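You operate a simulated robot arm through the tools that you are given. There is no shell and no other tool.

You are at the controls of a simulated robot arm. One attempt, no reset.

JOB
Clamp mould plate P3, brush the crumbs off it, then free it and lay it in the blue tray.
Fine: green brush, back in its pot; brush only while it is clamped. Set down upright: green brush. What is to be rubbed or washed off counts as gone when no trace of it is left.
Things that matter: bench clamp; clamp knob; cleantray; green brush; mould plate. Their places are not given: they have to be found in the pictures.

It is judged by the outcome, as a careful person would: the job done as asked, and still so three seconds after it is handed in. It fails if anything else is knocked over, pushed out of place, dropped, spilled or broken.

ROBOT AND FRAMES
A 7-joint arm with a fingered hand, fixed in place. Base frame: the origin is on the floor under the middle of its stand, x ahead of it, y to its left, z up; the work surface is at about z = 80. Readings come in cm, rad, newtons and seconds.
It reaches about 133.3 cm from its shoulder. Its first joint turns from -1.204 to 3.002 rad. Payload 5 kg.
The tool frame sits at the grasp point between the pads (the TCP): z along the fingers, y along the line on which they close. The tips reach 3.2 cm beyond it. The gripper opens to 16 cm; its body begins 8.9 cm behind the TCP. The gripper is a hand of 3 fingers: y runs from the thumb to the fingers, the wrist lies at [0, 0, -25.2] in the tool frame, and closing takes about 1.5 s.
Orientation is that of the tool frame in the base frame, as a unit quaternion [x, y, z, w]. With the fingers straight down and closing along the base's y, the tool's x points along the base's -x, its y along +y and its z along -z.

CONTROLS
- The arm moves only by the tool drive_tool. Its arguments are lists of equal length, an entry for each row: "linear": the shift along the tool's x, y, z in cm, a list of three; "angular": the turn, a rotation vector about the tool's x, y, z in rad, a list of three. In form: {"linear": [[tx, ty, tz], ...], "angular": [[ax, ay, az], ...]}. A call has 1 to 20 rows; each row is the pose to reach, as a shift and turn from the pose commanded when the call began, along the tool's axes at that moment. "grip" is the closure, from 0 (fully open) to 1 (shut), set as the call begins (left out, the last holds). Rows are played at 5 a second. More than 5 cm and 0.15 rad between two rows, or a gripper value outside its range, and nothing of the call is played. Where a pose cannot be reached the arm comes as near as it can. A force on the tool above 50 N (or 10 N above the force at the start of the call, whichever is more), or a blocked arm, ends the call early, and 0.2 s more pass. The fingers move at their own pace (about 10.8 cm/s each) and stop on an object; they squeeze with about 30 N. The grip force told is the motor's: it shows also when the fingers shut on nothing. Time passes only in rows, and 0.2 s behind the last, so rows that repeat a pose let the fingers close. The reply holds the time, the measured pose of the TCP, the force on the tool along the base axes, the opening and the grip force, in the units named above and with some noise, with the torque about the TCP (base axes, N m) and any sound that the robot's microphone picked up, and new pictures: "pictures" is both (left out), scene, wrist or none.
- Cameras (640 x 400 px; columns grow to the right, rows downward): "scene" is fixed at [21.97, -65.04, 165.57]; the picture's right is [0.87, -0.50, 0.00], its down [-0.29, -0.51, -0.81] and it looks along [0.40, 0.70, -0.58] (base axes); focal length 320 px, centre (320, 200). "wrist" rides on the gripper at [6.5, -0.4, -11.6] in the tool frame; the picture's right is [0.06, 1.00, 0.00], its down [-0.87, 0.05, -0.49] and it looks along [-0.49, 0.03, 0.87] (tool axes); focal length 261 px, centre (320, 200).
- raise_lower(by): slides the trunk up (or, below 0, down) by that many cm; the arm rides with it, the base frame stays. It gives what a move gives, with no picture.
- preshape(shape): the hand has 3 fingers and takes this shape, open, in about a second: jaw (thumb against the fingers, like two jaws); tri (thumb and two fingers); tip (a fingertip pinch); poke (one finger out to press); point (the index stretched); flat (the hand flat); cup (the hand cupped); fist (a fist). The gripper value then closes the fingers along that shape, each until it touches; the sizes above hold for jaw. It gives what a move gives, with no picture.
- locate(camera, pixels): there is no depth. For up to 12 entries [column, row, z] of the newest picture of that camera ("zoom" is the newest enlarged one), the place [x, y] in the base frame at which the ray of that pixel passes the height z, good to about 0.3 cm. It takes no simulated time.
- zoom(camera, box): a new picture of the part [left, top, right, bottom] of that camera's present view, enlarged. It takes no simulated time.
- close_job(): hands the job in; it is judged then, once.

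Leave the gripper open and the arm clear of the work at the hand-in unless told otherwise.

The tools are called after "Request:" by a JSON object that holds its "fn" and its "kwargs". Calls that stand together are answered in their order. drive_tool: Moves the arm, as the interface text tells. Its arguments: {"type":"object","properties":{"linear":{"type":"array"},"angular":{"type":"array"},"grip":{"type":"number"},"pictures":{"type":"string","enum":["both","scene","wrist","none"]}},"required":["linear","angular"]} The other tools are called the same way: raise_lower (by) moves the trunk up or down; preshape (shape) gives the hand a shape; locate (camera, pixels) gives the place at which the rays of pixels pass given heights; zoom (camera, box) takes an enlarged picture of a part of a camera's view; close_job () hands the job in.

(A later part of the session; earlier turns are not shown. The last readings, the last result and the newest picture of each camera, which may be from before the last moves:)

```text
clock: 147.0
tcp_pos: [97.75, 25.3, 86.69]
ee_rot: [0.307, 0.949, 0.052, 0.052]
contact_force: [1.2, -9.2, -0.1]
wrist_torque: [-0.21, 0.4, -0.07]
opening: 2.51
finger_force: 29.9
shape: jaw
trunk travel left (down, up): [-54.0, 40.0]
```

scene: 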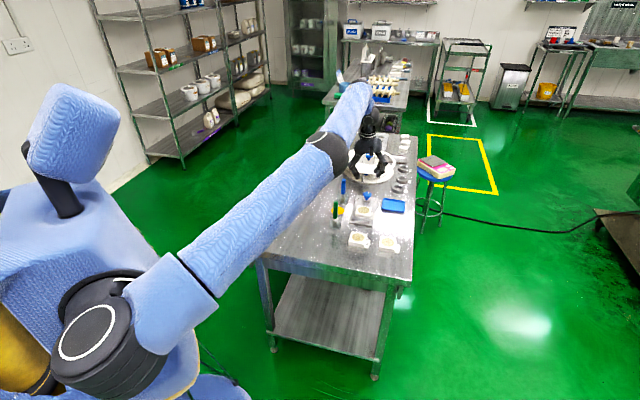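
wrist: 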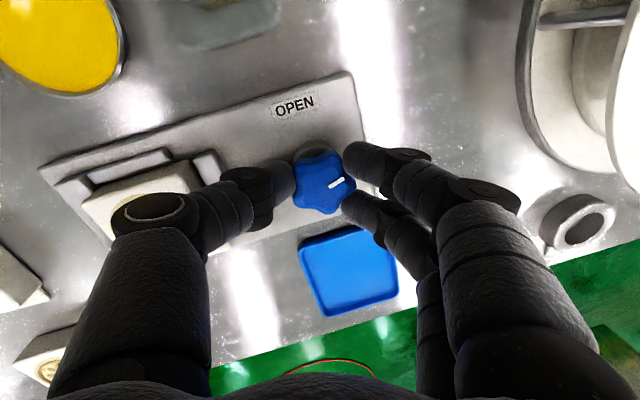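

The knob has turned about 73°, with low torque. I'll continue toward OPEN.

Request:
{"fn": "drive_tool", "kwargs": {"linear": [[-0.06, -0.07, 0], [-0.06, -0.07, 0], [-0.06, -0.07, 0], [-0.06, -0.07, 0], [-0.06, -0.07, 0], [-0.06, -0.07, 0]], "angular": [[0, 0, 0], [0, 0, -0.12], [0, 0, -0.24], [0, 0, -0.36], [0, 0, -0.48], [0, 0, -0.48]], "pictures": "wrist"}}

Request:
{"fn": "zoom", "kwargs": {"camera": "wrist", "box": [170, 30, 450, 270]}}

```text
clock: 148.4
tcp_pos: [97.74, 25.24, 86.72]
ee_rot: [0.074, 0.995, 0.038, 0.063]
contact_force: [11.5, -9.7, 2.3]
wrist_torque: [-0.19, 0.1, -0.05]
opening: 2.53
finger_force: 30.3
shape: jaw
trunk travel left (down, up): [-54.0, 40.0]
```

wrist: 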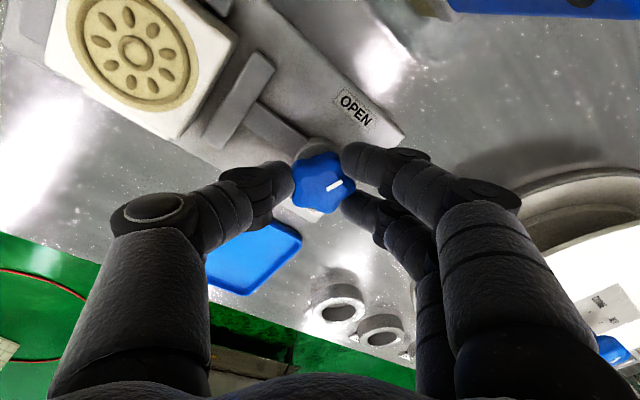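

```text
1.67 times, centred on (310, 150) of wrist
```

zoom: 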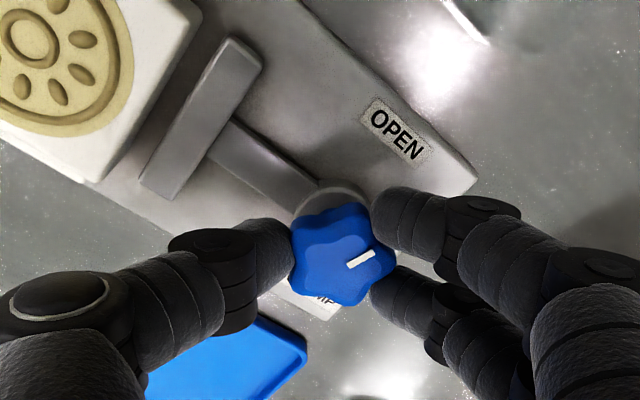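

About 101° turned and the jaw is clearly open. I'll finish the turn to OPEN.

Request:
{"fn": "drive_tool", "kwargs": {"linear": [[-0.12, -0.07, 0], [-0.12, -0.07, 0], [-0.12, -0.07, 0], [-0.12, -0.07, 0], [-0.12, -0.07, 0]], "angular": [[0, 0, 0], [0, 0, -0.11], [0, 0, -0.22], [0, 0, -0.33], [0, 0, -0.33]], "pictures": "wrist"}}

Request:
{"fn": "zoom", "kwargs": {"camera": "wrist", "box": [170, 30, 450, 270]}}

```text
clock: 149.6
tcp_pos: [97.81, 25.27, 86.76]
ee_rot: [-0.091, 0.993, 0.027, 0.069]
contact_force: [5.7, -4.8, 1.6]
wrist_torque: [-0.04, 0.25, -0.4]
opening: 2.51
finger_force: 30.1
shape: jaw
trunk travel left (down, up): [-54.0, 40.0]
```

wrist: 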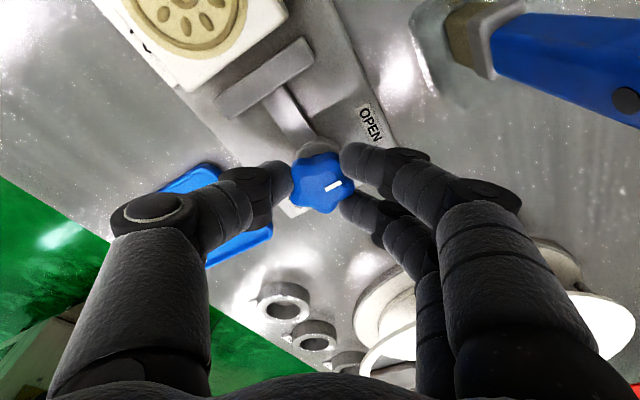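

```text
1.67 times, centred on (310, 150) of wrist
```

zoom: 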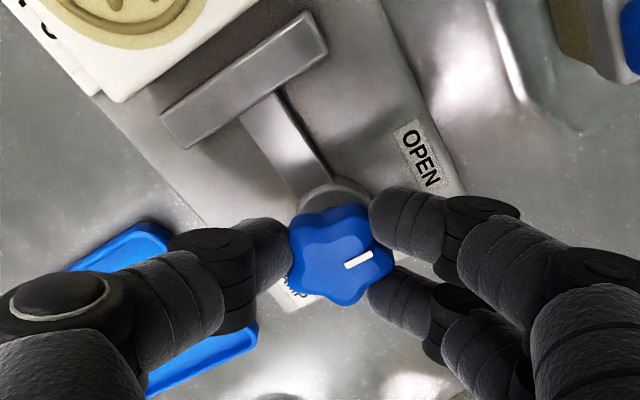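

A torque of −0.4 N·m shows the knob has reached its OPEN stop, and the jaw has backed away from the plate. I'll release the knob and rise.

Request:
{"fn": "drive_tool", "kwargs": {"linear": [[0, 0, 0], [0, 0, 0], [0, 0, 0], [0, 0, -1], [0, 0, -4], [0, 0, -8], [0, 0, -12], [0, 0, -12]], "angular": [[0, 0, 0], [0, 0, 0], [0, 0, 0], [0, 0, 0], [0, 0, 0], [0, 0, 0], [0, 0, 0], [0, 0, 0]], "grip": 0.6}}

Request:
{"fn": "zoom", "kwargs": {"camera": "wrist", "box": [170, 0, 410, 190]}}

Request:
{"fn": "zoom", "kwargs": {"camera": "scene", "box": [330, 180, 410, 230]}}

```text
clock: 151.4
tcp_pos: [96.33, 24.33, 98.51]
ee_rot: [-0.09, 0.993, 0.029, 0.067]
contact_force: [0.4, 0.2, -0.1]
wrist_torque: [-0.04, 0.01, 0.0]
opening: 6.37
finger_force: 0.1
shape: jaw
trunk travel left (down, up): [-54.0, 40.0]
```

scene: 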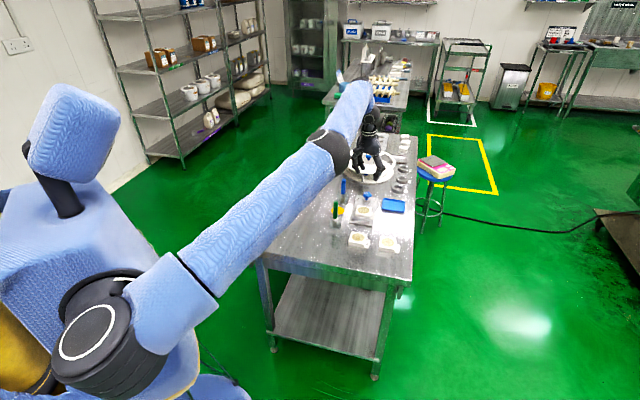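
wrist: 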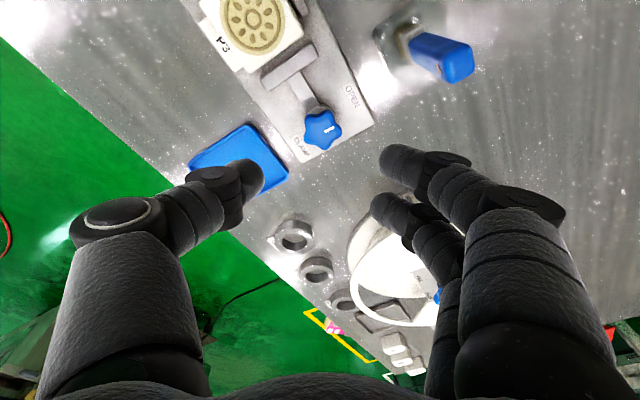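

```text
2.11 times, centred on (290, 95) of wrist
```

zoom: 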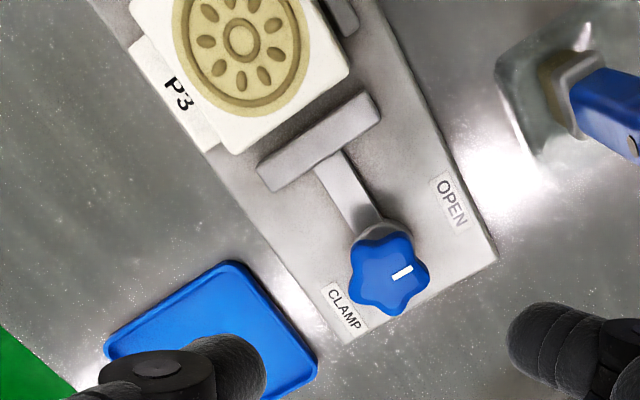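

```text
8.00 times, centred on (370, 205) of scene
```

zoom: 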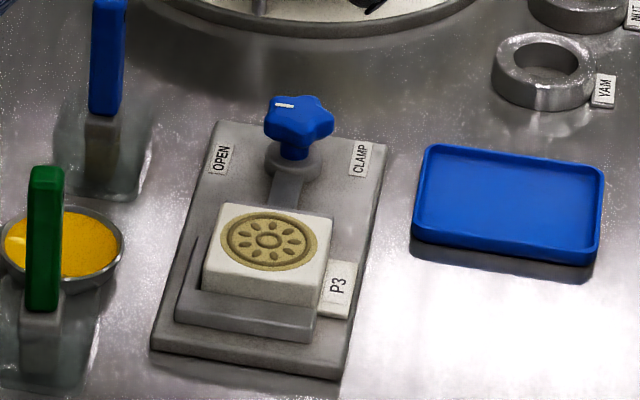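

The knob is at OPEN and the jaw is clear. The tray is too far for an upright hand, so I'll pick the plate up upright as before, set it at its old free spot, and re-grip it with the hand tilted outward for the tray. First I'll hover over the plate.

Request:
{"fn": "drive_tool", "kwargs": {"linear": [[1.27, -1.05, -0.12], [2.54, -2.09, -0.25], [3.82, -3.14, -0.37], [5.09, -4.19, -0.5], [6.36, -5.24, -0.62], [6.36, -5.24, -0.62]], "angular": [[0.0005, 0.0297, -0.1207], [0.001, 0.0594, -0.2414], [0.0014, 0.089, -0.362], [0.0019, 0.1187, -0.4827], [0.0024, 0.1484, -0.6034], [0.0024, 0.1484, -0.6034]], "grip": 0.5, "pictures": "wrist"}}

Request:
{"fn": "zoom", "kwargs": {"camera": "wrist", "box": [250, 60, 390, 180]}}

```text
clock: 152.8
tcp_pos: [90.87, 18.05, 98.1]
ee_rot: [-0.384, 0.923, -0.003, 0.0]
contact_force: [0.4, -0.1, -0.4]
wrist_torque: [-0.01, 0.02, 0.03]
opening: 7.94
finger_force: 0.1
shape: jaw
trunk travel left (down, up): [-54.0, 40.0]
```

wrist: 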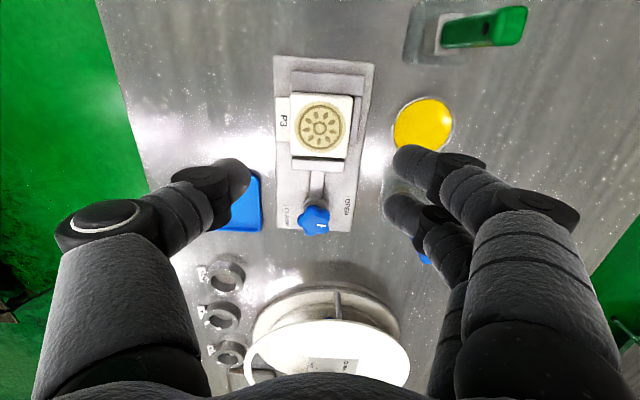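

```text
3.33 times, centred on (320, 120) of wrist
```

zoom: 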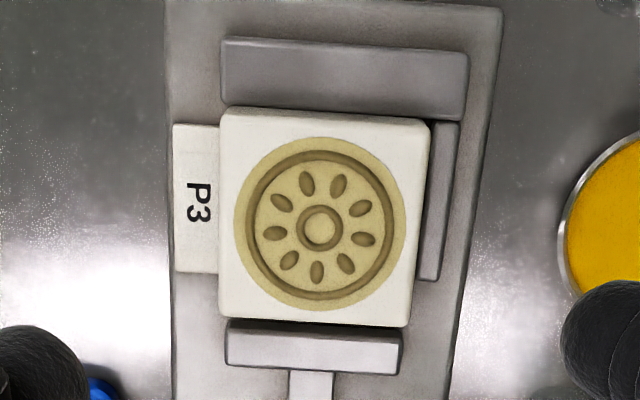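

Request:
{"fn": "locate", "kwargs": {"camera": "zoom", "pixels": [[225, 113, 83.5], [428, 124, 83.5], [405, 325, 83.5], [222, 317, 83.5], [322, 227, 83.5]]}}

```text
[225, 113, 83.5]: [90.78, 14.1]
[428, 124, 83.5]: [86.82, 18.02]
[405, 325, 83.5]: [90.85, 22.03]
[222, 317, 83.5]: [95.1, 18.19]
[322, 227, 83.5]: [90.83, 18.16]
```

The plate's centre is (90.9, 18.1), directly under the hand. I'll descend and grip it as before.

Request:
{"fn": "drive_tool", "kwargs": {"linear": [[0, 0, 4], [0, 0, 8], [0, 0, 11], [0, 0, 12.3], [0, 0, 12.3]], "angular": [[0, 0, 0], [0, 0, 0], [0, 0, 0], [0, 0, 0], [0, 0, 0]], "pictures": "none"}}

Request:
{"fn": "drive_tool", "kwargs": {"linear": [[0, 0, 0], [0, 0, 0], [0, 0, 0], [0, 0, 0], [0, 0, 0], [0, 0, 0]], "angular": [[0, 0, 0], [0, 0, 0], [0, 0, 0], [0, 0, 0], [0, 0, 0], [0, 0, 0]], "grip": 0.8, "pictures": "wrist"}}

Request:
{"fn": "zoom", "kwargs": {"camera": "wrist", "box": [220, 50, 440, 240]}}

```text
clock: 154.0
tcp_pos: [90.8, 18.22, 85.74]
ee_rot: [-0.383, 0.924, -0.003, 0.001]
contact_force: [0.2, -0.2, 0.3]
wrist_torque: [0.0, -0.01, -0.01]
opening: 7.94
finger_force: 0.1
shape: jaw
trunk travel left (down, up): [-54.0, 40.0]
```

```text
clock: 155.4
tcp_pos: [90.96, 18.02, 85.8]
ee_rot: [-0.382, 0.924, -0.003, 0.002]
contact_force: [0.7, -0.3, -0.5]
wrist_torque: [0.02, 0.01, 0.03]
opening: 5.35
finger_force: 29.9
shape: jaw
trunk travel left (down, up): [-54.0, 40.0]
```

wrist: 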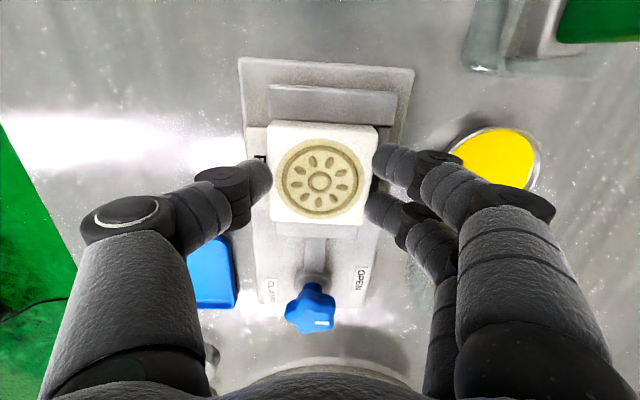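

```text
2.11 times, centred on (330, 145) of wrist
```

zoom: 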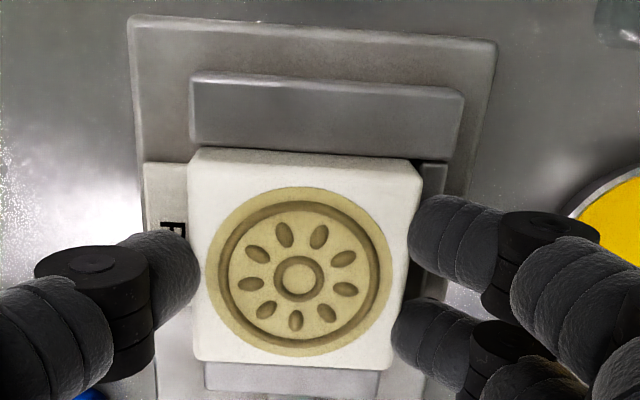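

Gripped (5.35 cm, 30 N). I'll lift it out of the clamp.

Request:
{"fn": "drive_tool", "kwargs": {"linear": [[0, 0, -0.5], [0, 0, -1.2], [0, 0, -2.4], [0, 0, -4], [0, 0, -6], [0, 0, -6]], "angular": [[0, 0, 0], [0, 0, 0], [0, 0, 0], [0, 0, 0], [0, 0, 0], [0, 0, 0]]}}

Request:
{"fn": "zoom", "kwargs": {"camera": "wrist", "box": [220, 50, 440, 240]}}

Request:
{"fn": "zoom", "kwargs": {"camera": "scene", "box": [330, 180, 410, 240]}}

```text
clock: 156.8
tcp_pos: [90.97, 18.06, 91.85]
ee_rot: [-0.384, 0.923, -0.002, 0.0]
contact_force: [0.5, -0.8, -1.8]
wrist_torque: [-0.03, -0.02, 0.01]
opening: 5.35
finger_force: 29.4
shape: jaw
trunk travel left (down, up): [-54.0, 40.0]
```

scene: 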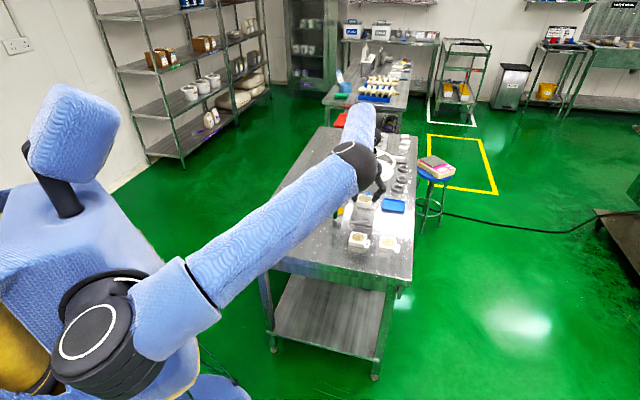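
wrist: 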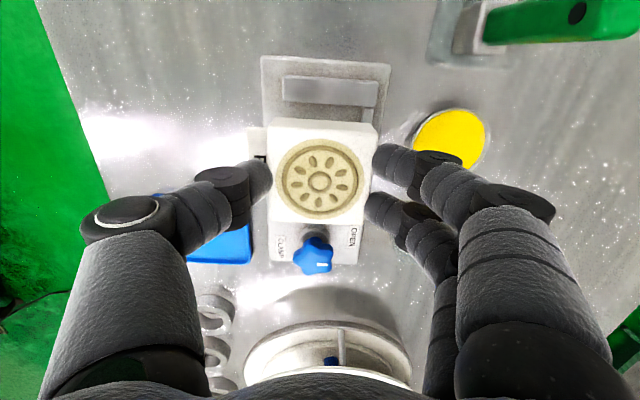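

```text
2.11 times, centred on (330, 145) of wrist
```

zoom: 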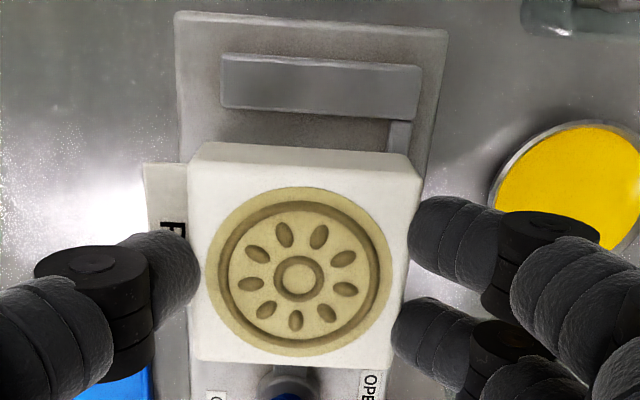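

```text
6.67 times, centred on (370, 210) of scene
```

zoom: 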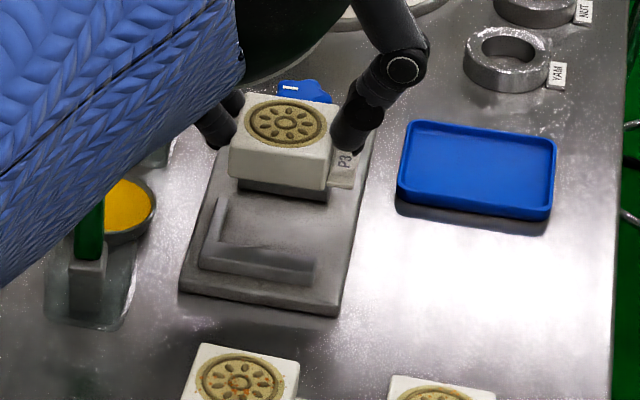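

The plate is held level. I'll move it over its old free spot at (94.4, 3.8).

Request:
{"fn": "drive_tool", "kwargs": {"linear": [[1.9, -3.1, 0], [3.8, -6.25, 0], [5.7, -9.4, 0], [7.66, -12.5, 0], [7.66, -12.5, 2.5], [7.66, -12.5, 5], [7.66, -12.5, 6.2], [7.66, -12.5, 6.2]], "angular": [[0, 0, 0], [0, 0, 0], [0, 0, 0], [0, 0, 0], [0, 0, 0], [0, 0, 0], [0, 0, 0], [0, 0, 0]]}}

Request:
{"fn": "zoom", "kwargs": {"camera": "wrist", "box": [200, 0, 440, 260]}}

```text
clock: 158.6
tcp_pos: [94.41, 3.88, 85.67]
ee_rot: [-0.382, 0.924, -0.003, 0.001]
contact_force: [0.8, 0.3, -1.0]
wrist_torque: [0.02, 0.01, 0.02]
opening: 5.33
finger_force: 29.9
shape: jaw
trunk travel left (down, up): [-54.0, 40.0]
```

scene: 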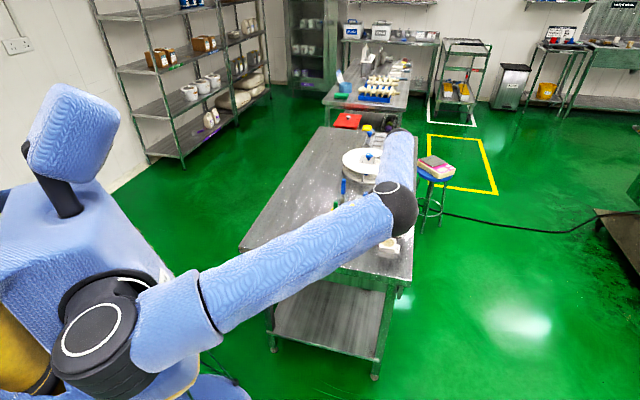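
wrist: 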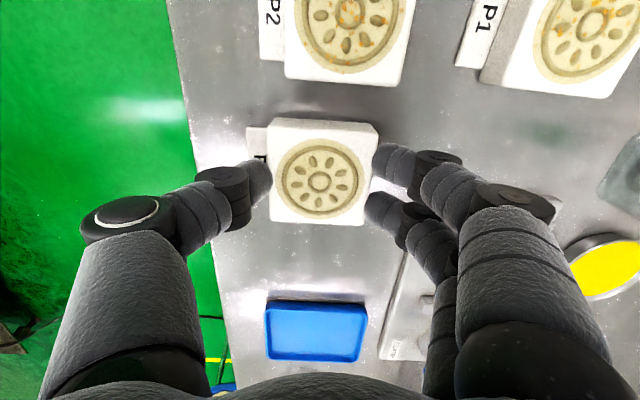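

```text
1.54 times, centred on (320, 130) of wrist
```

zoom: 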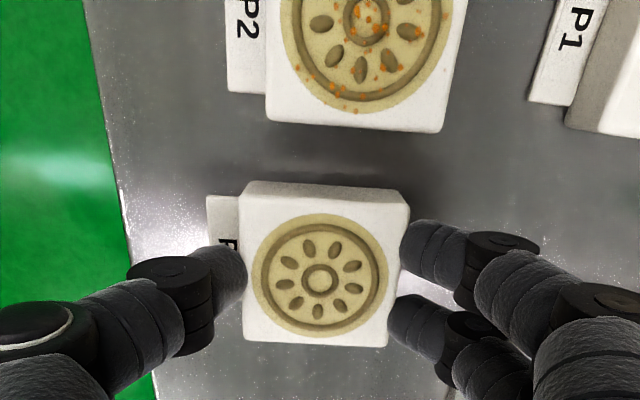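

There's clear space around it. I'll lower the last centimetre gently.

Request:
{"fn": "drive_tool", "kwargs": {"linear": [[0, 0, 0.3], [0, 0, 0.6], [0, 0, 0.8], [0, 0, 0.9], [0, 0, 0.98], [0, 0, 0.98]], "angular": [[0, 0, 0], [0, 0, 0], [0, 0, 0], [0, 0, 0], [0, 0, 0], [0, 0, 0]], "pictures": "none"}}

```text
clock: 160.0
tcp_pos: [94.56, 3.87, 84.61]
ee_rot: [-0.383, 0.924, -0.002, 0.001]
contact_force: [0.1, 0.0, -1.5]
wrist_torque: [0.01, 0.01, -0.03]
opening: 5.34
finger_force: 29.5
shape: jaw
trunk travel left (down, up): [-54.0, 40.0]
```

Request:
{"fn": "drive_tool", "kwargs": {"linear": [[0, 0, 0.06], [0, 0, 0.12], [0, 0, 0.12]], "angular": [[0, 0, 0], [0, 0, 0], [0, 0, 0]], "pictures": "none"}}

```text
clock: 160.8
tcp_pos: [94.43, 3.84, 84.44]
ee_rot: [-0.383, 0.924, -0.002, 0.001]
contact_force: [0.5, 1.4, 1.5]
wrist_torque: [0.06, 0.05, -0.01]
opening: 5.3
finger_force: 30.2
shape: jaw
trunk travel left (down, up): [-54.0, 40.0]
```

It's resting on the table (the force went from −1.5 to +1.5 N). I'll release, rise 4 cm, and tilt the hand 16° outward over the plate.

Request:
{"fn": "drive_tool", "kwargs": {"linear": [[0, 0, 0], [0, 0, 0], [0, 0, 0], [0, 0, -1], [0, 0, -2.5], [0, 0, -4], [0.35, 0, -4], [0.7, 0, -4], [0.7, 0, -4]], "angular": [[0, 0, 0], [0, 0, 0], [0, 0, 0], [0, 0, 0], [0, 0, 0], [0, 0, 0], [0, -0.14, 0], [0, -0.279, 0], [0, -0.279, 0]], "grip": 0.46}}

Request:
{"fn": "zoom", "kwargs": {"camera": "wrist", "box": [220, 60, 420, 240]}}

```text
clock: 162.8
tcp_pos: [93.85, 3.26, 88.74]
ee_rot: [-0.38, 0.914, 0.052, 0.129]
contact_force: [0.1, 0.1, 0.2]
wrist_torque: [0.03, 0.03, -0.02]
opening: 8.58
finger_force: 0.1
shape: jaw
trunk travel left (down, up): [-54.0, 40.0]
```

scene: 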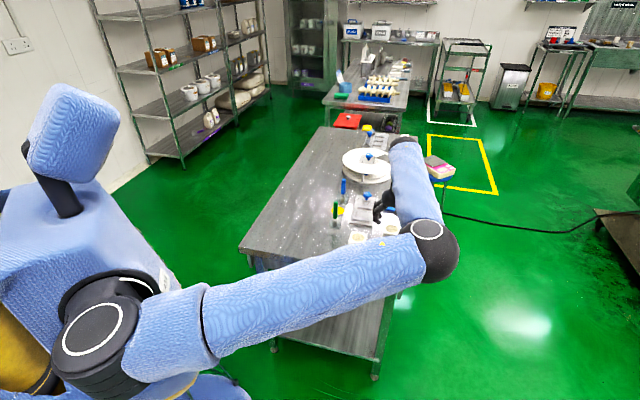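
wrist: 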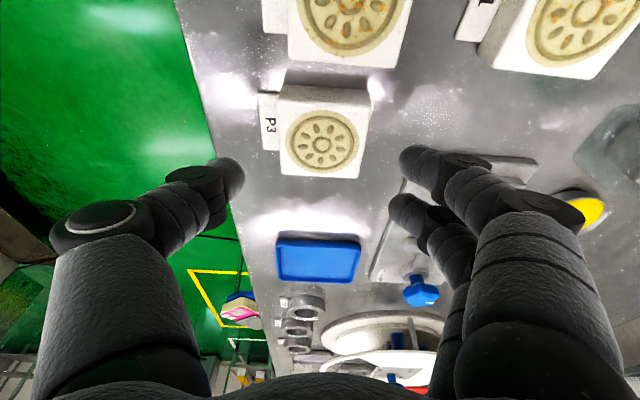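

```text
2.22 times, centred on (320, 150) of wrist
```

zoom: 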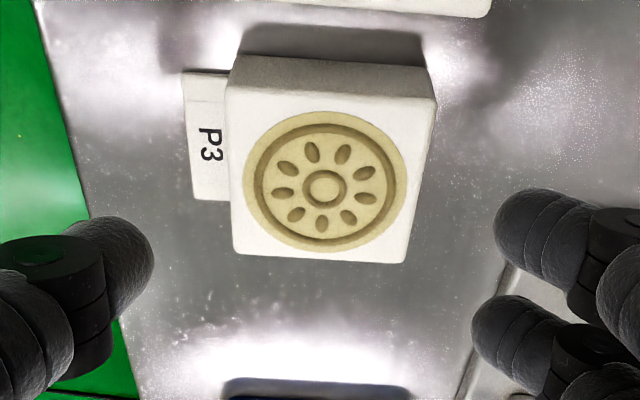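

Request:
{"fn": "locate", "kwargs": {"camera": "zoom", "pixels": [[230, 92, 82.5], [435, 100, 82.5], [407, 262, 82.5], [235, 253, 82.5], [324, 188, 82.5]]}}

Request:
{"fn": "zoom", "kwargs": {"camera": "wrist", "box": [260, 220, 380, 300]}}

```text
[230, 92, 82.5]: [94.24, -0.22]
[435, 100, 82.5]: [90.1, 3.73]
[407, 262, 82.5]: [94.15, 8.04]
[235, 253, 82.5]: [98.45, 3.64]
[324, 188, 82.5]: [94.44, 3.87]
```

```text
5.00 times, centred on (320, 260) of wrist
```

zoom: 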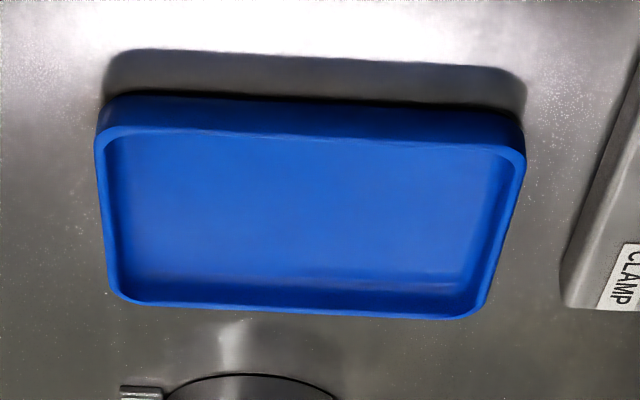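

The plate centre is at (94.35, 3.83). The tray rim is at z≈81.05 and it spans s 84.2–92.4 and t 58.6–68.3 on the tilted axes, so the plate with its tag fits with the plate centre at s≈88.0, t≈62.45. I'll add 2° of tilt and descend to grip the plate sides high enough to clear the rim later.

Request:
{"fn": "drive_tool", "kwargs": {"linear": [[0.3, 0, 1.05], [0.6, 0, 2.1], [0.9, 0, 3.15], [1.19, 0, 4.14], [1.19, 0, 4.14]], "angular": [[0, -0.012, 0], [0, -0.024, 0], [0, -0.035, 0], [0, -0.035, 0], [0, -0.035, 0]], "pictures": "wrist"}}

Request:
{"fn": "zoom", "kwargs": {"camera": "wrist", "box": [210, 70, 430, 250]}}

```text
clock: 164.0
tcp_pos: [93.85, 3.29, 84.12]
ee_rot: [-0.378, 0.912, 0.057, 0.145]
contact_force: [-0.5, 0.1, -0.5]
wrist_torque: [0.0, 0.03, -0.02]
opening: 8.59
finger_force: 0.0
shape: jaw
trunk travel left (down, up): [-54.0, 40.0]
```

wrist: 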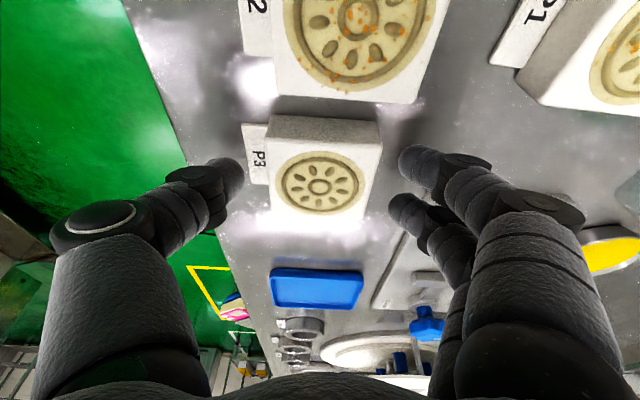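

```text
2.22 times, centred on (320, 160) of wrist
```

zoom: 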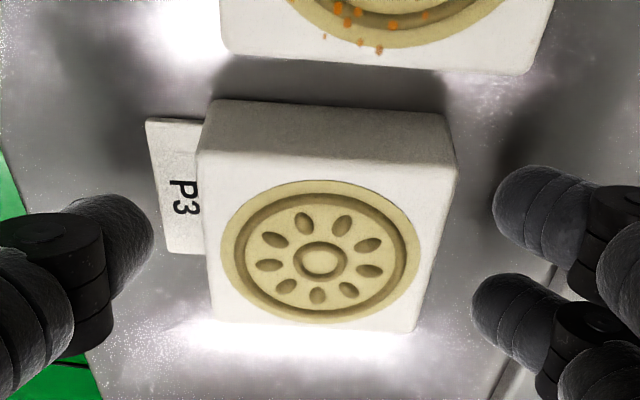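

The hand ended 0.3 cm lower than planned, so I'll raise it by that and close.

Request:
{"fn": "drive_tool", "kwargs": {"linear": [[-0.093, 0, -0.285], [-0.093, 0, -0.285]], "angular": [[0, 0, 0], [0, 0, 0]], "pictures": "none"}}

Request:
{"fn": "drive_tool", "kwargs": {"linear": [[0, 0, 0], [0, 0, 0], [0, 0, 0], [0, 0, 0], [0, 0, 0], [0, 0, 0]], "angular": [[0, 0, 0], [0, 0, 0], [0, 0, 0], [0, 0, 0], [0, 0, 0], [0, 0, 0]], "grip": 0.8, "pictures": "wrist"}}

Request:
{"fn": "zoom", "kwargs": {"camera": "wrist", "box": [210, 70, 430, 250]}}

```text
clock: 164.6
tcp_pos: [93.77, 3.35, 84.5]
ee_rot: [-0.379, 0.912, 0.059, 0.146]
contact_force: [-0.6, -0.2, 0.6]
wrist_torque: [-0.02, -0.05, 0.0]
opening: 8.58
finger_force: 0.1
shape: jaw
trunk travel left (down, up): [-54.0, 40.0]
```

```text
clock: 166.0
tcp_pos: [93.95, 3.32, 84.53]
ee_rot: [-0.379, 0.912, 0.058, 0.145]
contact_force: [-0.5, 0.4, 0.3]
wrist_torque: [0.06, -0.02, -0.02]
opening: 5.31
finger_force: 30.1
shape: jaw
trunk travel left (down, up): [-54.0, 40.0]
```

wrist: 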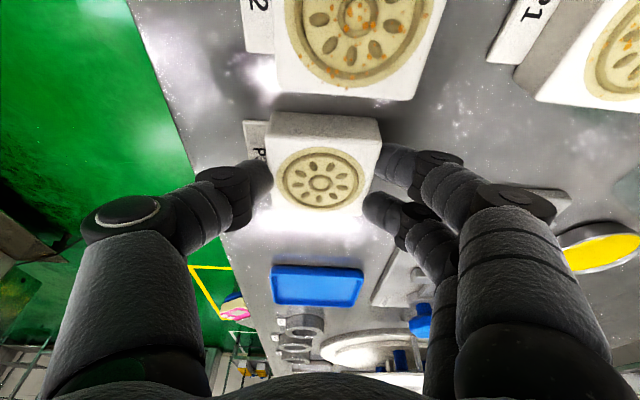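

```text
2.22 times, centred on (320, 160) of wrist
```

zoom: 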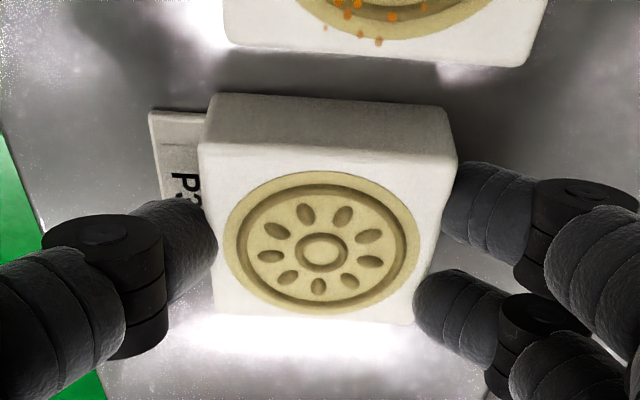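

Gripped at 5.31 cm, 30 N. I'll lift straight up slowly and check the plate stays level.

Request:
{"fn": "drive_tool", "kwargs": {"linear": [[-0.12, 0, -0.38], [-0.31, 0, -0.95], [-0.62, 0, -1.9], [-1.24, 0, -3.8], [-1.85, 0, -5.7], [-1.85, 0, -5.7]], "angular": [[0, 0, 0], [0, 0, 0], [0, 0, 0], [0, 0, 0], [0, 0, 0], [0, 0, 0]]}}

Request:
{"fn": "zoom", "kwargs": {"camera": "wrist", "box": [210, 70, 430, 250]}}

Request:
{"fn": "zoom", "kwargs": {"camera": "scene", "box": [340, 180, 430, 250]}}

```text
clock: 167.4
tcp_pos: [93.84, 3.28, 90.43]
ee_rot: [-0.378, 0.912, 0.058, 0.145]
contact_force: [0.0, 1.1, -1.7]
wrist_torque: [0.04, -0.01, 0.01]
opening: 5.3
finger_force: 29.6
shape: jaw
trunk travel left (down, up): [-54.0, 40.0]
```

scene: 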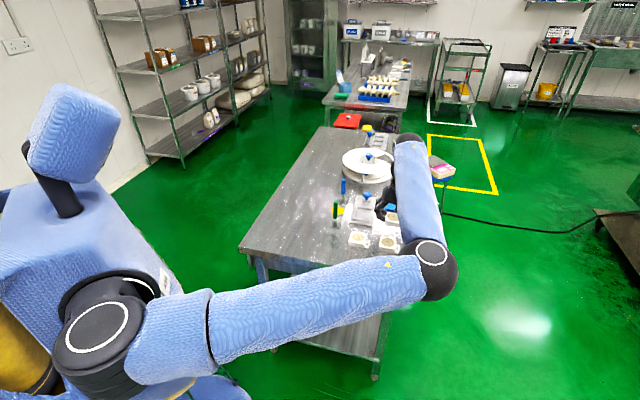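
wrist: 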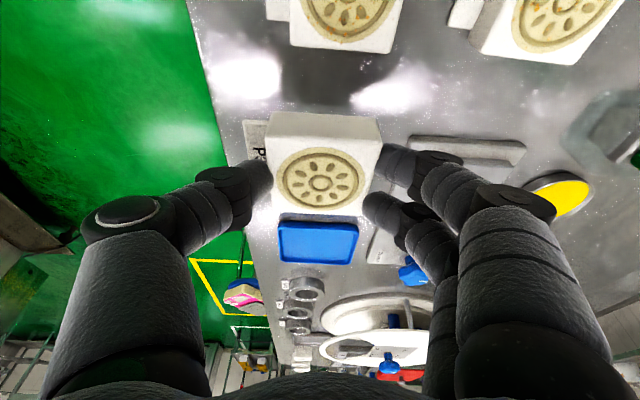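

```text
2.22 times, centred on (320, 160) of wrist
```

zoom: 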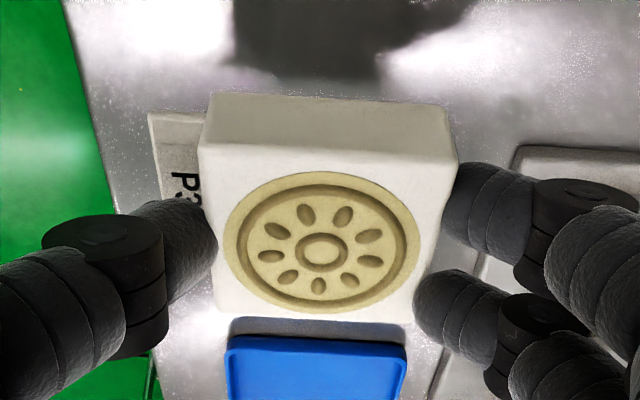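

```text
5.71 times, centred on (385, 215) of scene
```

zoom: 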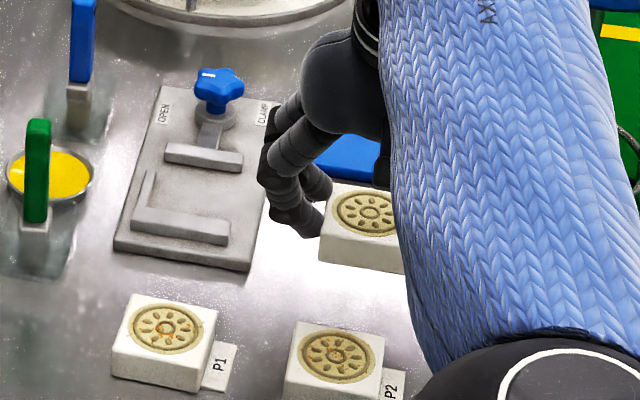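

The plate is held level. I'll carry it over to the tray at height, stopping above the tray centre.

Request:
{"fn": "drive_tool", "kwargs": {"linear": [[-3.53, 0.3, 1.15], [-7.07, 0.62, 2.3], [-10.6, 0.94, 3.44], [-14.14, 1.25, 4.59], [-17.67, 1.56, 5.74], [-17.67, 1.56, 5.74]], "angular": [[0, 0, 0], [0, 0, 0], [0, 0, 0], [0, 0, 0], [0, 0, 0], [0, 0, 0]]}}

Request:
{"fn": "zoom", "kwargs": {"camera": "wrist", "box": [200, 60, 440, 260]}}

Request:
{"fn": "zoom", "kwargs": {"camera": "scene", "box": [350, 170, 430, 230]}}

```text
clock: 168.8
tcp_pos: [105.85, 17.44, 90.55]
ee_rot: [-0.379, 0.912, 0.058, 0.146]
contact_force: [0.1, -1.3, -0.2]
wrist_torque: [0.05, 0.03, -0.02]
opening: 5.32
finger_force: 30.7
shape: jaw
trunk travel left (down, up): [-54.0, 40.0]
```

scene: 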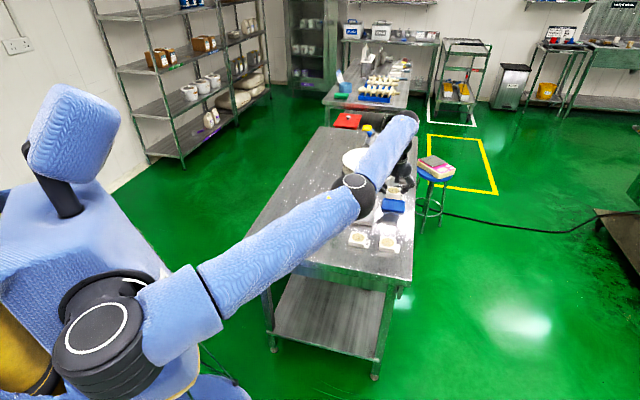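
wrist: 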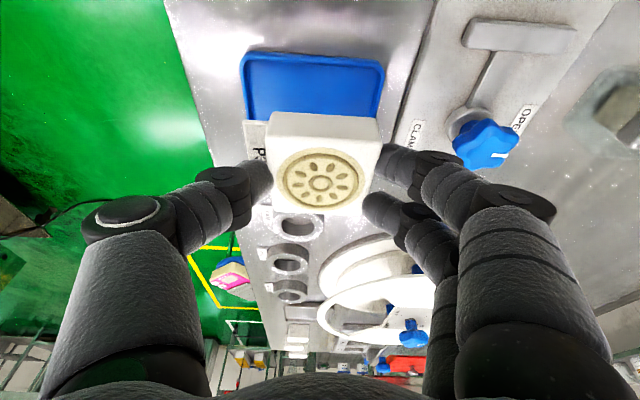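

```text
2.00 times, centred on (320, 160) of wrist
```

zoom: 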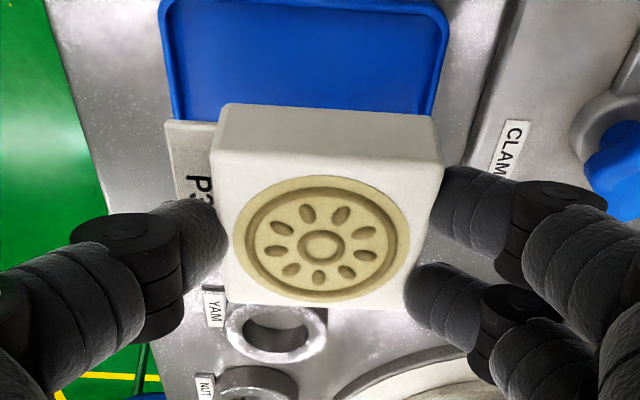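

```text
6.67 times, centred on (390, 200) of scene
```

zoom: 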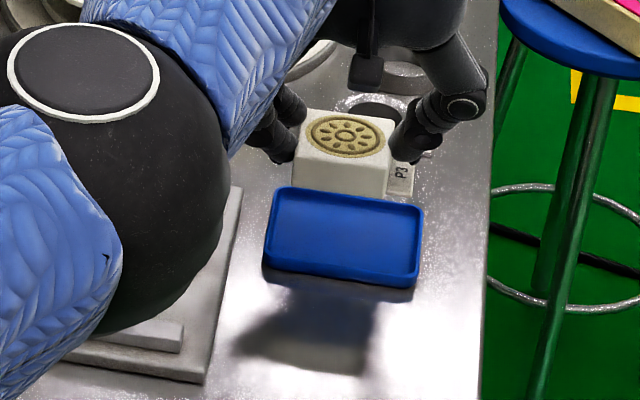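

I'm above the tray now. I'll measure the tray's rim corners and the plate corners from this view to align precisely before lowering.

Request:
{"fn": "zoom", "kwargs": {"camera": "wrist", "box": [225, 40, 405, 140]}}

Request:
{"fn": "locate", "kwargs": {"camera": "wrist", "pixels": [[267.5, 135, 88.45], [380, 140, 88.45], [364, 215, 88.45], [272.5, 209, 88.45], [320, 183, 88.45]]}}

```text
3.56 times, centred on (315, 90) of wrist
```

zoom: 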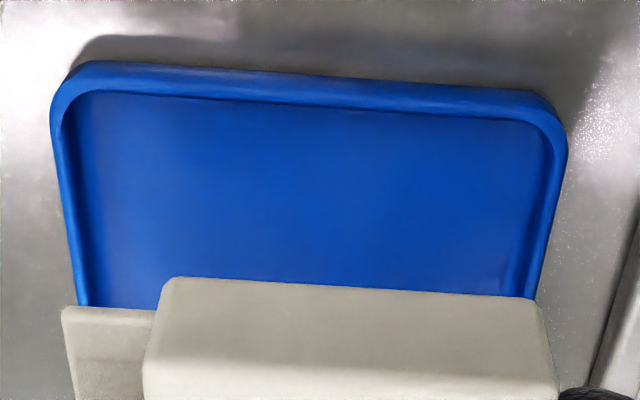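

```text
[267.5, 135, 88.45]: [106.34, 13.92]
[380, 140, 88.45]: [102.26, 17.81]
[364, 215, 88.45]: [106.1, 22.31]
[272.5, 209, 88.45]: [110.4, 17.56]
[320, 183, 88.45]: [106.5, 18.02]
```

Request:
{"fn": "locate", "kwargs": {"camera": "zoom", "pixels": [[52, 140, 81.05], [68, 230, 81.05], [80, 290, 81.05], [566, 150, 81.05], [552, 225, 81.05], [538, 290, 81.05], [310, 98, 81.05], [150, 90, 81.05], [480, 108, 81.05], [310, 78, 80]]}}

```text
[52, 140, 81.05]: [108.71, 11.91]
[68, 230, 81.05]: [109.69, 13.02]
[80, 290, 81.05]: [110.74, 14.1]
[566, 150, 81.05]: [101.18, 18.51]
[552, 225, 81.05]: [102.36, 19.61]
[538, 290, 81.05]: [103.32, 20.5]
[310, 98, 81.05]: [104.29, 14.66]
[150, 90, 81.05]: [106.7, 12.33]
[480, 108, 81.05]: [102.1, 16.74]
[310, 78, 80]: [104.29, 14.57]
```

The plate is well aligned (t margins about 0.5–0.6 cm, s margin 0.4 cm near and 1.1 cm far). I'll shift 2 mm further in and lower to just above the tray floor.

Request:
{"fn": "drive_tool", "kwargs": {"linear": [[0.15, 0, 1.2], [0.5, 0, 2.4], [0.9, 0, 3.6], [1.2, 0, 4.4], [1.31, 0, 4.67], [1.31, 0, 4.67]], "angular": [[0, 0, 0], [0, 0, 0], [0, 0, 0], [0, 0, 0], [0, 0, 0], [0, 0, 0]]}}

Request:
{"fn": "zoom", "kwargs": {"camera": "wrist", "box": [200, 60, 440, 260]}}

Request:
{"fn": "zoom", "kwargs": {"camera": "scene", "box": [360, 180, 420, 225]}}

```text
clock: 170.2
tcp_pos: [106.14, 17.69, 85.7]
ee_rot: [-0.378, 0.912, 0.058, 0.145]
contact_force: [0.8, 0.4, -1.6]
wrist_torque: [-0.06, 0.02, -0.02]
opening: 5.27
finger_force: 29.9
shape: jaw
trunk travel left (down, up): [-54.0, 40.0]
```

scene: 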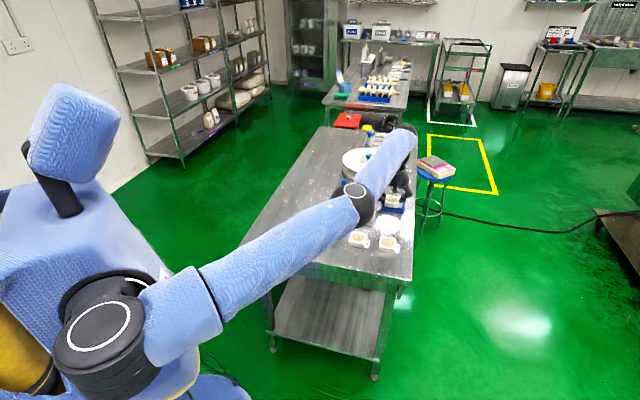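
wrist: 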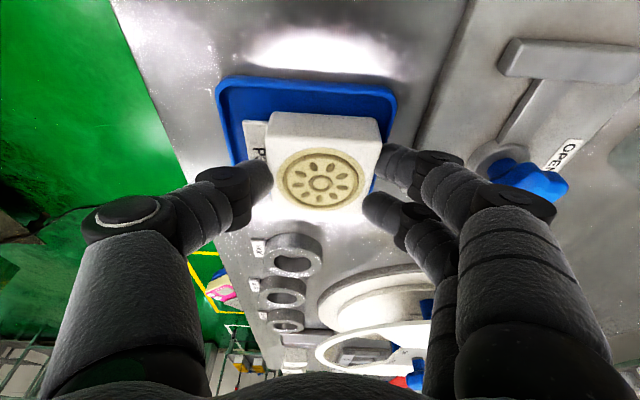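

```text
2.00 times, centred on (320, 160) of wrist
```

zoom: 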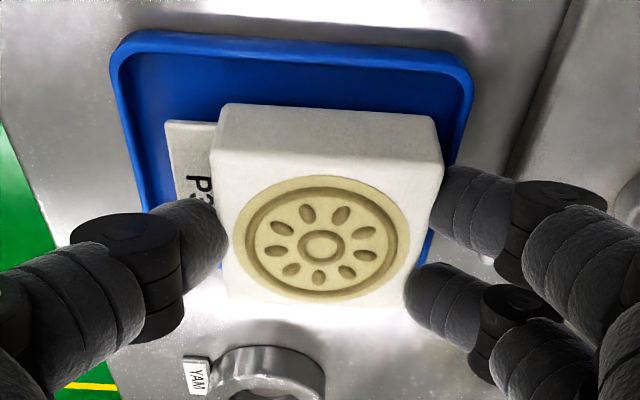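

```text
8.89 times, centred on (390, 202) of scene
```

zoom: 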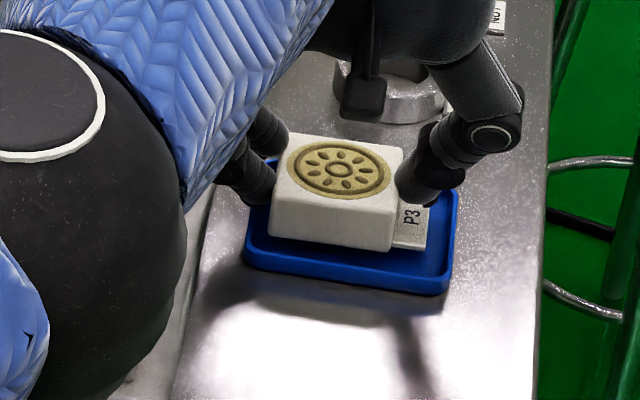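

The plate is just above rim level. I'll double-check its lower edge against the rim on each side from this close view.

Request:
{"fn": "zoom", "kwargs": {"camera": "wrist", "box": [205, 65, 415, 165]}}

Request:
{"fn": "zoom", "kwargs": {"camera": "scene", "box": [370, 190, 412, 218]}}

```text
3.05 times, centred on (310, 115) of wrist
```

zoom: 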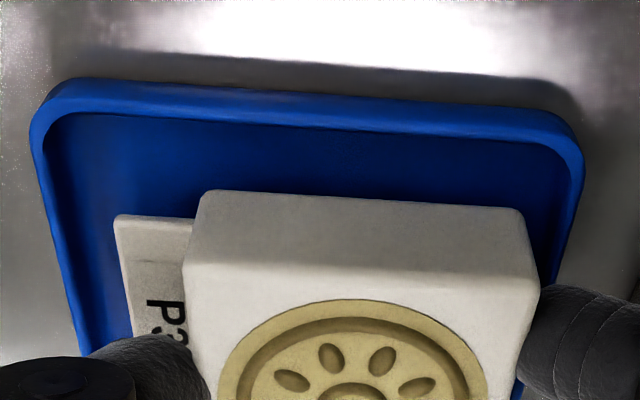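

```text
14.29 times, centred on (391, 204) of scene
```

zoom: 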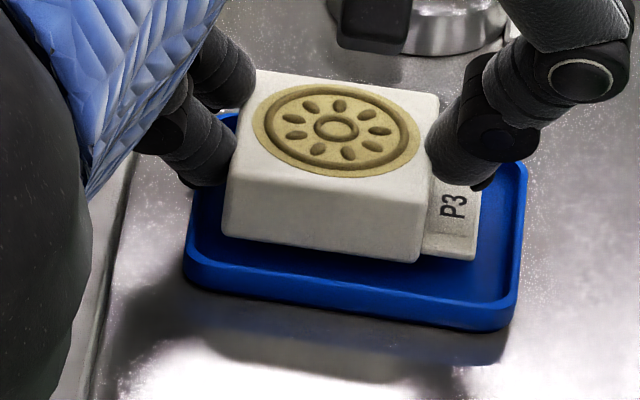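

Request:
{"fn": "locate", "kwargs": {"camera": "wrist", "pixels": [[273.3, 112.3, 81.2], [374.8, 118.5, 81.2], [295, 90, 81.05], [370, 95, 81.05], [247, 120, 81.05], [224.5, 130, 81.05], [386, 155, 81.05], [394, 130, 81.05], [230, 91, 81.05], [320, 183, 83.7]]}}

```text
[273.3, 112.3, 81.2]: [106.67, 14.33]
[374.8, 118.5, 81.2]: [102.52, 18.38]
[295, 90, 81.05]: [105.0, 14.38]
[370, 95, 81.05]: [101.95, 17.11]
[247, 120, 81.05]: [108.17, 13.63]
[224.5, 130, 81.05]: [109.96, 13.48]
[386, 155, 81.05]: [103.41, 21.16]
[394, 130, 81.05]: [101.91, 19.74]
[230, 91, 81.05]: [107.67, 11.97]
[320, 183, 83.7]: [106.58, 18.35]
```

The margins are good all round (0.5 cm or more). I'll nudge 2 mm toward centre and lower gently until contact.

Request:
{"fn": "drive_tool", "kwargs": {"linear": [[0.25, 0, 0.13], [0.31, 0, 0.32], [0.375, 0, 0.51], [0.375, 0, 0.51]], "angular": [[0, 0, 0], [0, 0, 0], [0, 0, 0], [0, 0, 0]], "pictures": "none"}}

Request:
{"fn": "drive_tool", "kwargs": {"linear": [[0.031, 0, 0.095], [0.062, 0, 0.19], [0.062, 0, 0.19]], "angular": [[0, 0, 0], [0, 0, 0], [0, 0, 0]], "pictures": "none"}}

```text
clock: 171.2
tcp_pos: [105.96, 17.61, 85.18]
ee_rot: [-0.378, 0.913, 0.058, 0.144]
contact_force: [0.3, 0.1, -0.5]
wrist_torque: [-0.01, 0.03, 0.01]
opening: 5.3
finger_force: 30.2
shape: jaw
trunk travel left (down, up): [-54.0, 40.0]
```

```text
clock: 172.0
tcp_pos: [105.87, 17.6, 85.04]
ee_rot: [-0.378, 0.912, 0.058, 0.145]
contact_force: [1.0, 0.0, 9.0]
wrist_torque: [0.2, 0.3, -0.05]
opening: 5.34
finger_force: 29.7
shape: jaw
trunk travel left (down, up): [-54.0, 40.0]
```

Contact at 9 N. I'll look to confirm the plate sits inside on the tray floor.

Request:
{"fn": "drive_tool", "kwargs": {"linear": [[-0.012, 0, -0.04], [-0.012, 0, -0.04]], "angular": [[0, 0, 0], [0, 0, 0]]}}

Request:
{"fn": "zoom", "kwargs": {"camera": "scene", "box": [370, 190, 412, 218]}}

Request:
{"fn": "zoom", "kwargs": {"camera": "wrist", "box": [205, 65, 435, 235]}}

```text
clock: 172.6
tcp_pos: [105.92, 17.57, 85.03]
ee_rot: [-0.378, 0.912, 0.057, 0.146]
contact_force: [2.9, 0.6, 10.0]
wrist_torque: [0.29, 0.25, -0.13]
opening: 5.29
finger_force: 29.7
shape: jaw
trunk travel left (down, up): [-54.0, 40.0]
```

scene: 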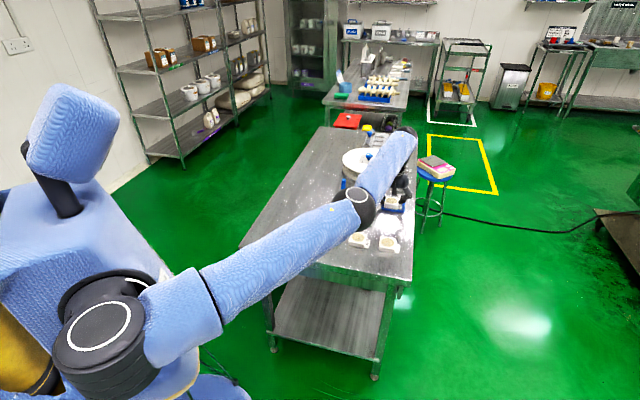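
wrist: 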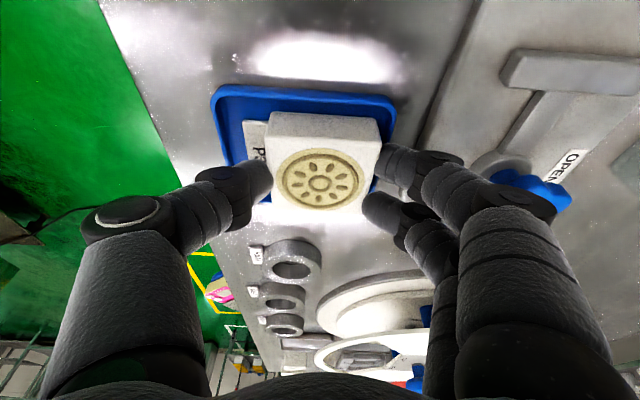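

```text
14.29 times, centred on (391, 204) of scene
```

zoom: 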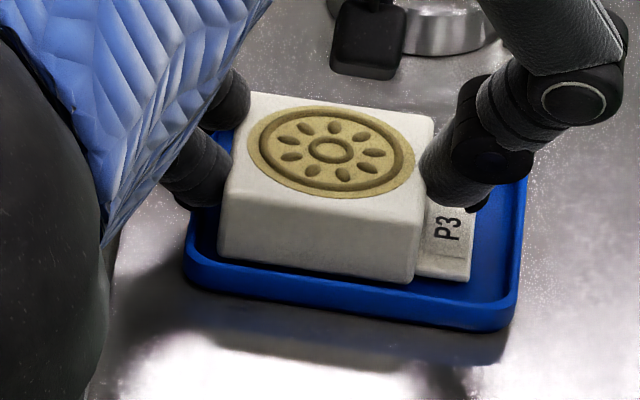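

```text
2.35 times, centred on (320, 150) of wrist
```

zoom: 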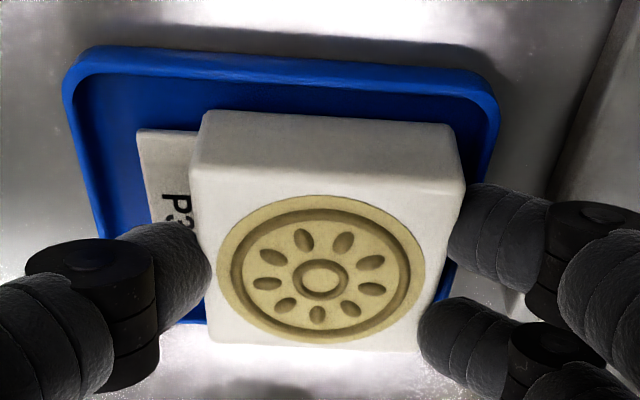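

The torque pattern shows one finger is resting on the tray rim on the clamp side, with the plate hovering only 2–3 mm above the tray floor. I'll raise a hair to unload the rim, then release so it settles flat.

Request:
{"fn": "drive_tool", "kwargs": {"linear": [[-0.022, 0, -0.067], [-0.022, 0, -0.067]], "angular": [[0, 0, 0], [0, 0, 0]], "pictures": "none"}}

```text
clock: 173.2
tcp_pos: [105.9, 17.57, 85.06]
ee_rot: [-0.379, 0.912, 0.058, 0.145]
contact_force: [2.4, 2.0, 8.5]
wrist_torque: [0.3, 0.25, -0.12]
opening: 5.29
finger_force: 30.0
shape: jaw
trunk travel left (down, up): [-54.0, 40.0]
```

Request:
{"fn": "drive_tool", "kwargs": {"linear": [[-0.031, 0, -0.095], [-0.031, 0, -0.095]], "angular": [[0, 0, 0], [0, 0, 0]], "pictures": "none"}}

```text
clock: 173.8
tcp_pos: [105.78, 17.48, 85.05]
ee_rot: [-0.379, 0.912, 0.058, 0.146]
contact_force: [-0.1, 1.3, 4.3]
wrist_torque: [0.15, 0.18, -0.11]
opening: 5.3
finger_force: 30.0
shape: jaw
trunk travel left (down, up): [-54.0, 40.0]
```

Request:
{"fn": "drive_tool", "kwargs": {"linear": [[-0.031, 0, -0.095], [-0.031, 0, -0.095]], "angular": [[0, 0, 0], [0, 0, 0]], "pictures": "none"}}

```text
clock: 174.4
tcp_pos: [105.91, 17.62, 85.04]
ee_rot: [-0.378, 0.913, 0.058, 0.144]
contact_force: [0.5, -0.1, -1.0]
wrist_torque: [0.0, -0.01, -0.01]
opening: 5.31
finger_force: 30.5
shape: jaw
trunk travel left (down, up): [-54.0, 40.0]
```

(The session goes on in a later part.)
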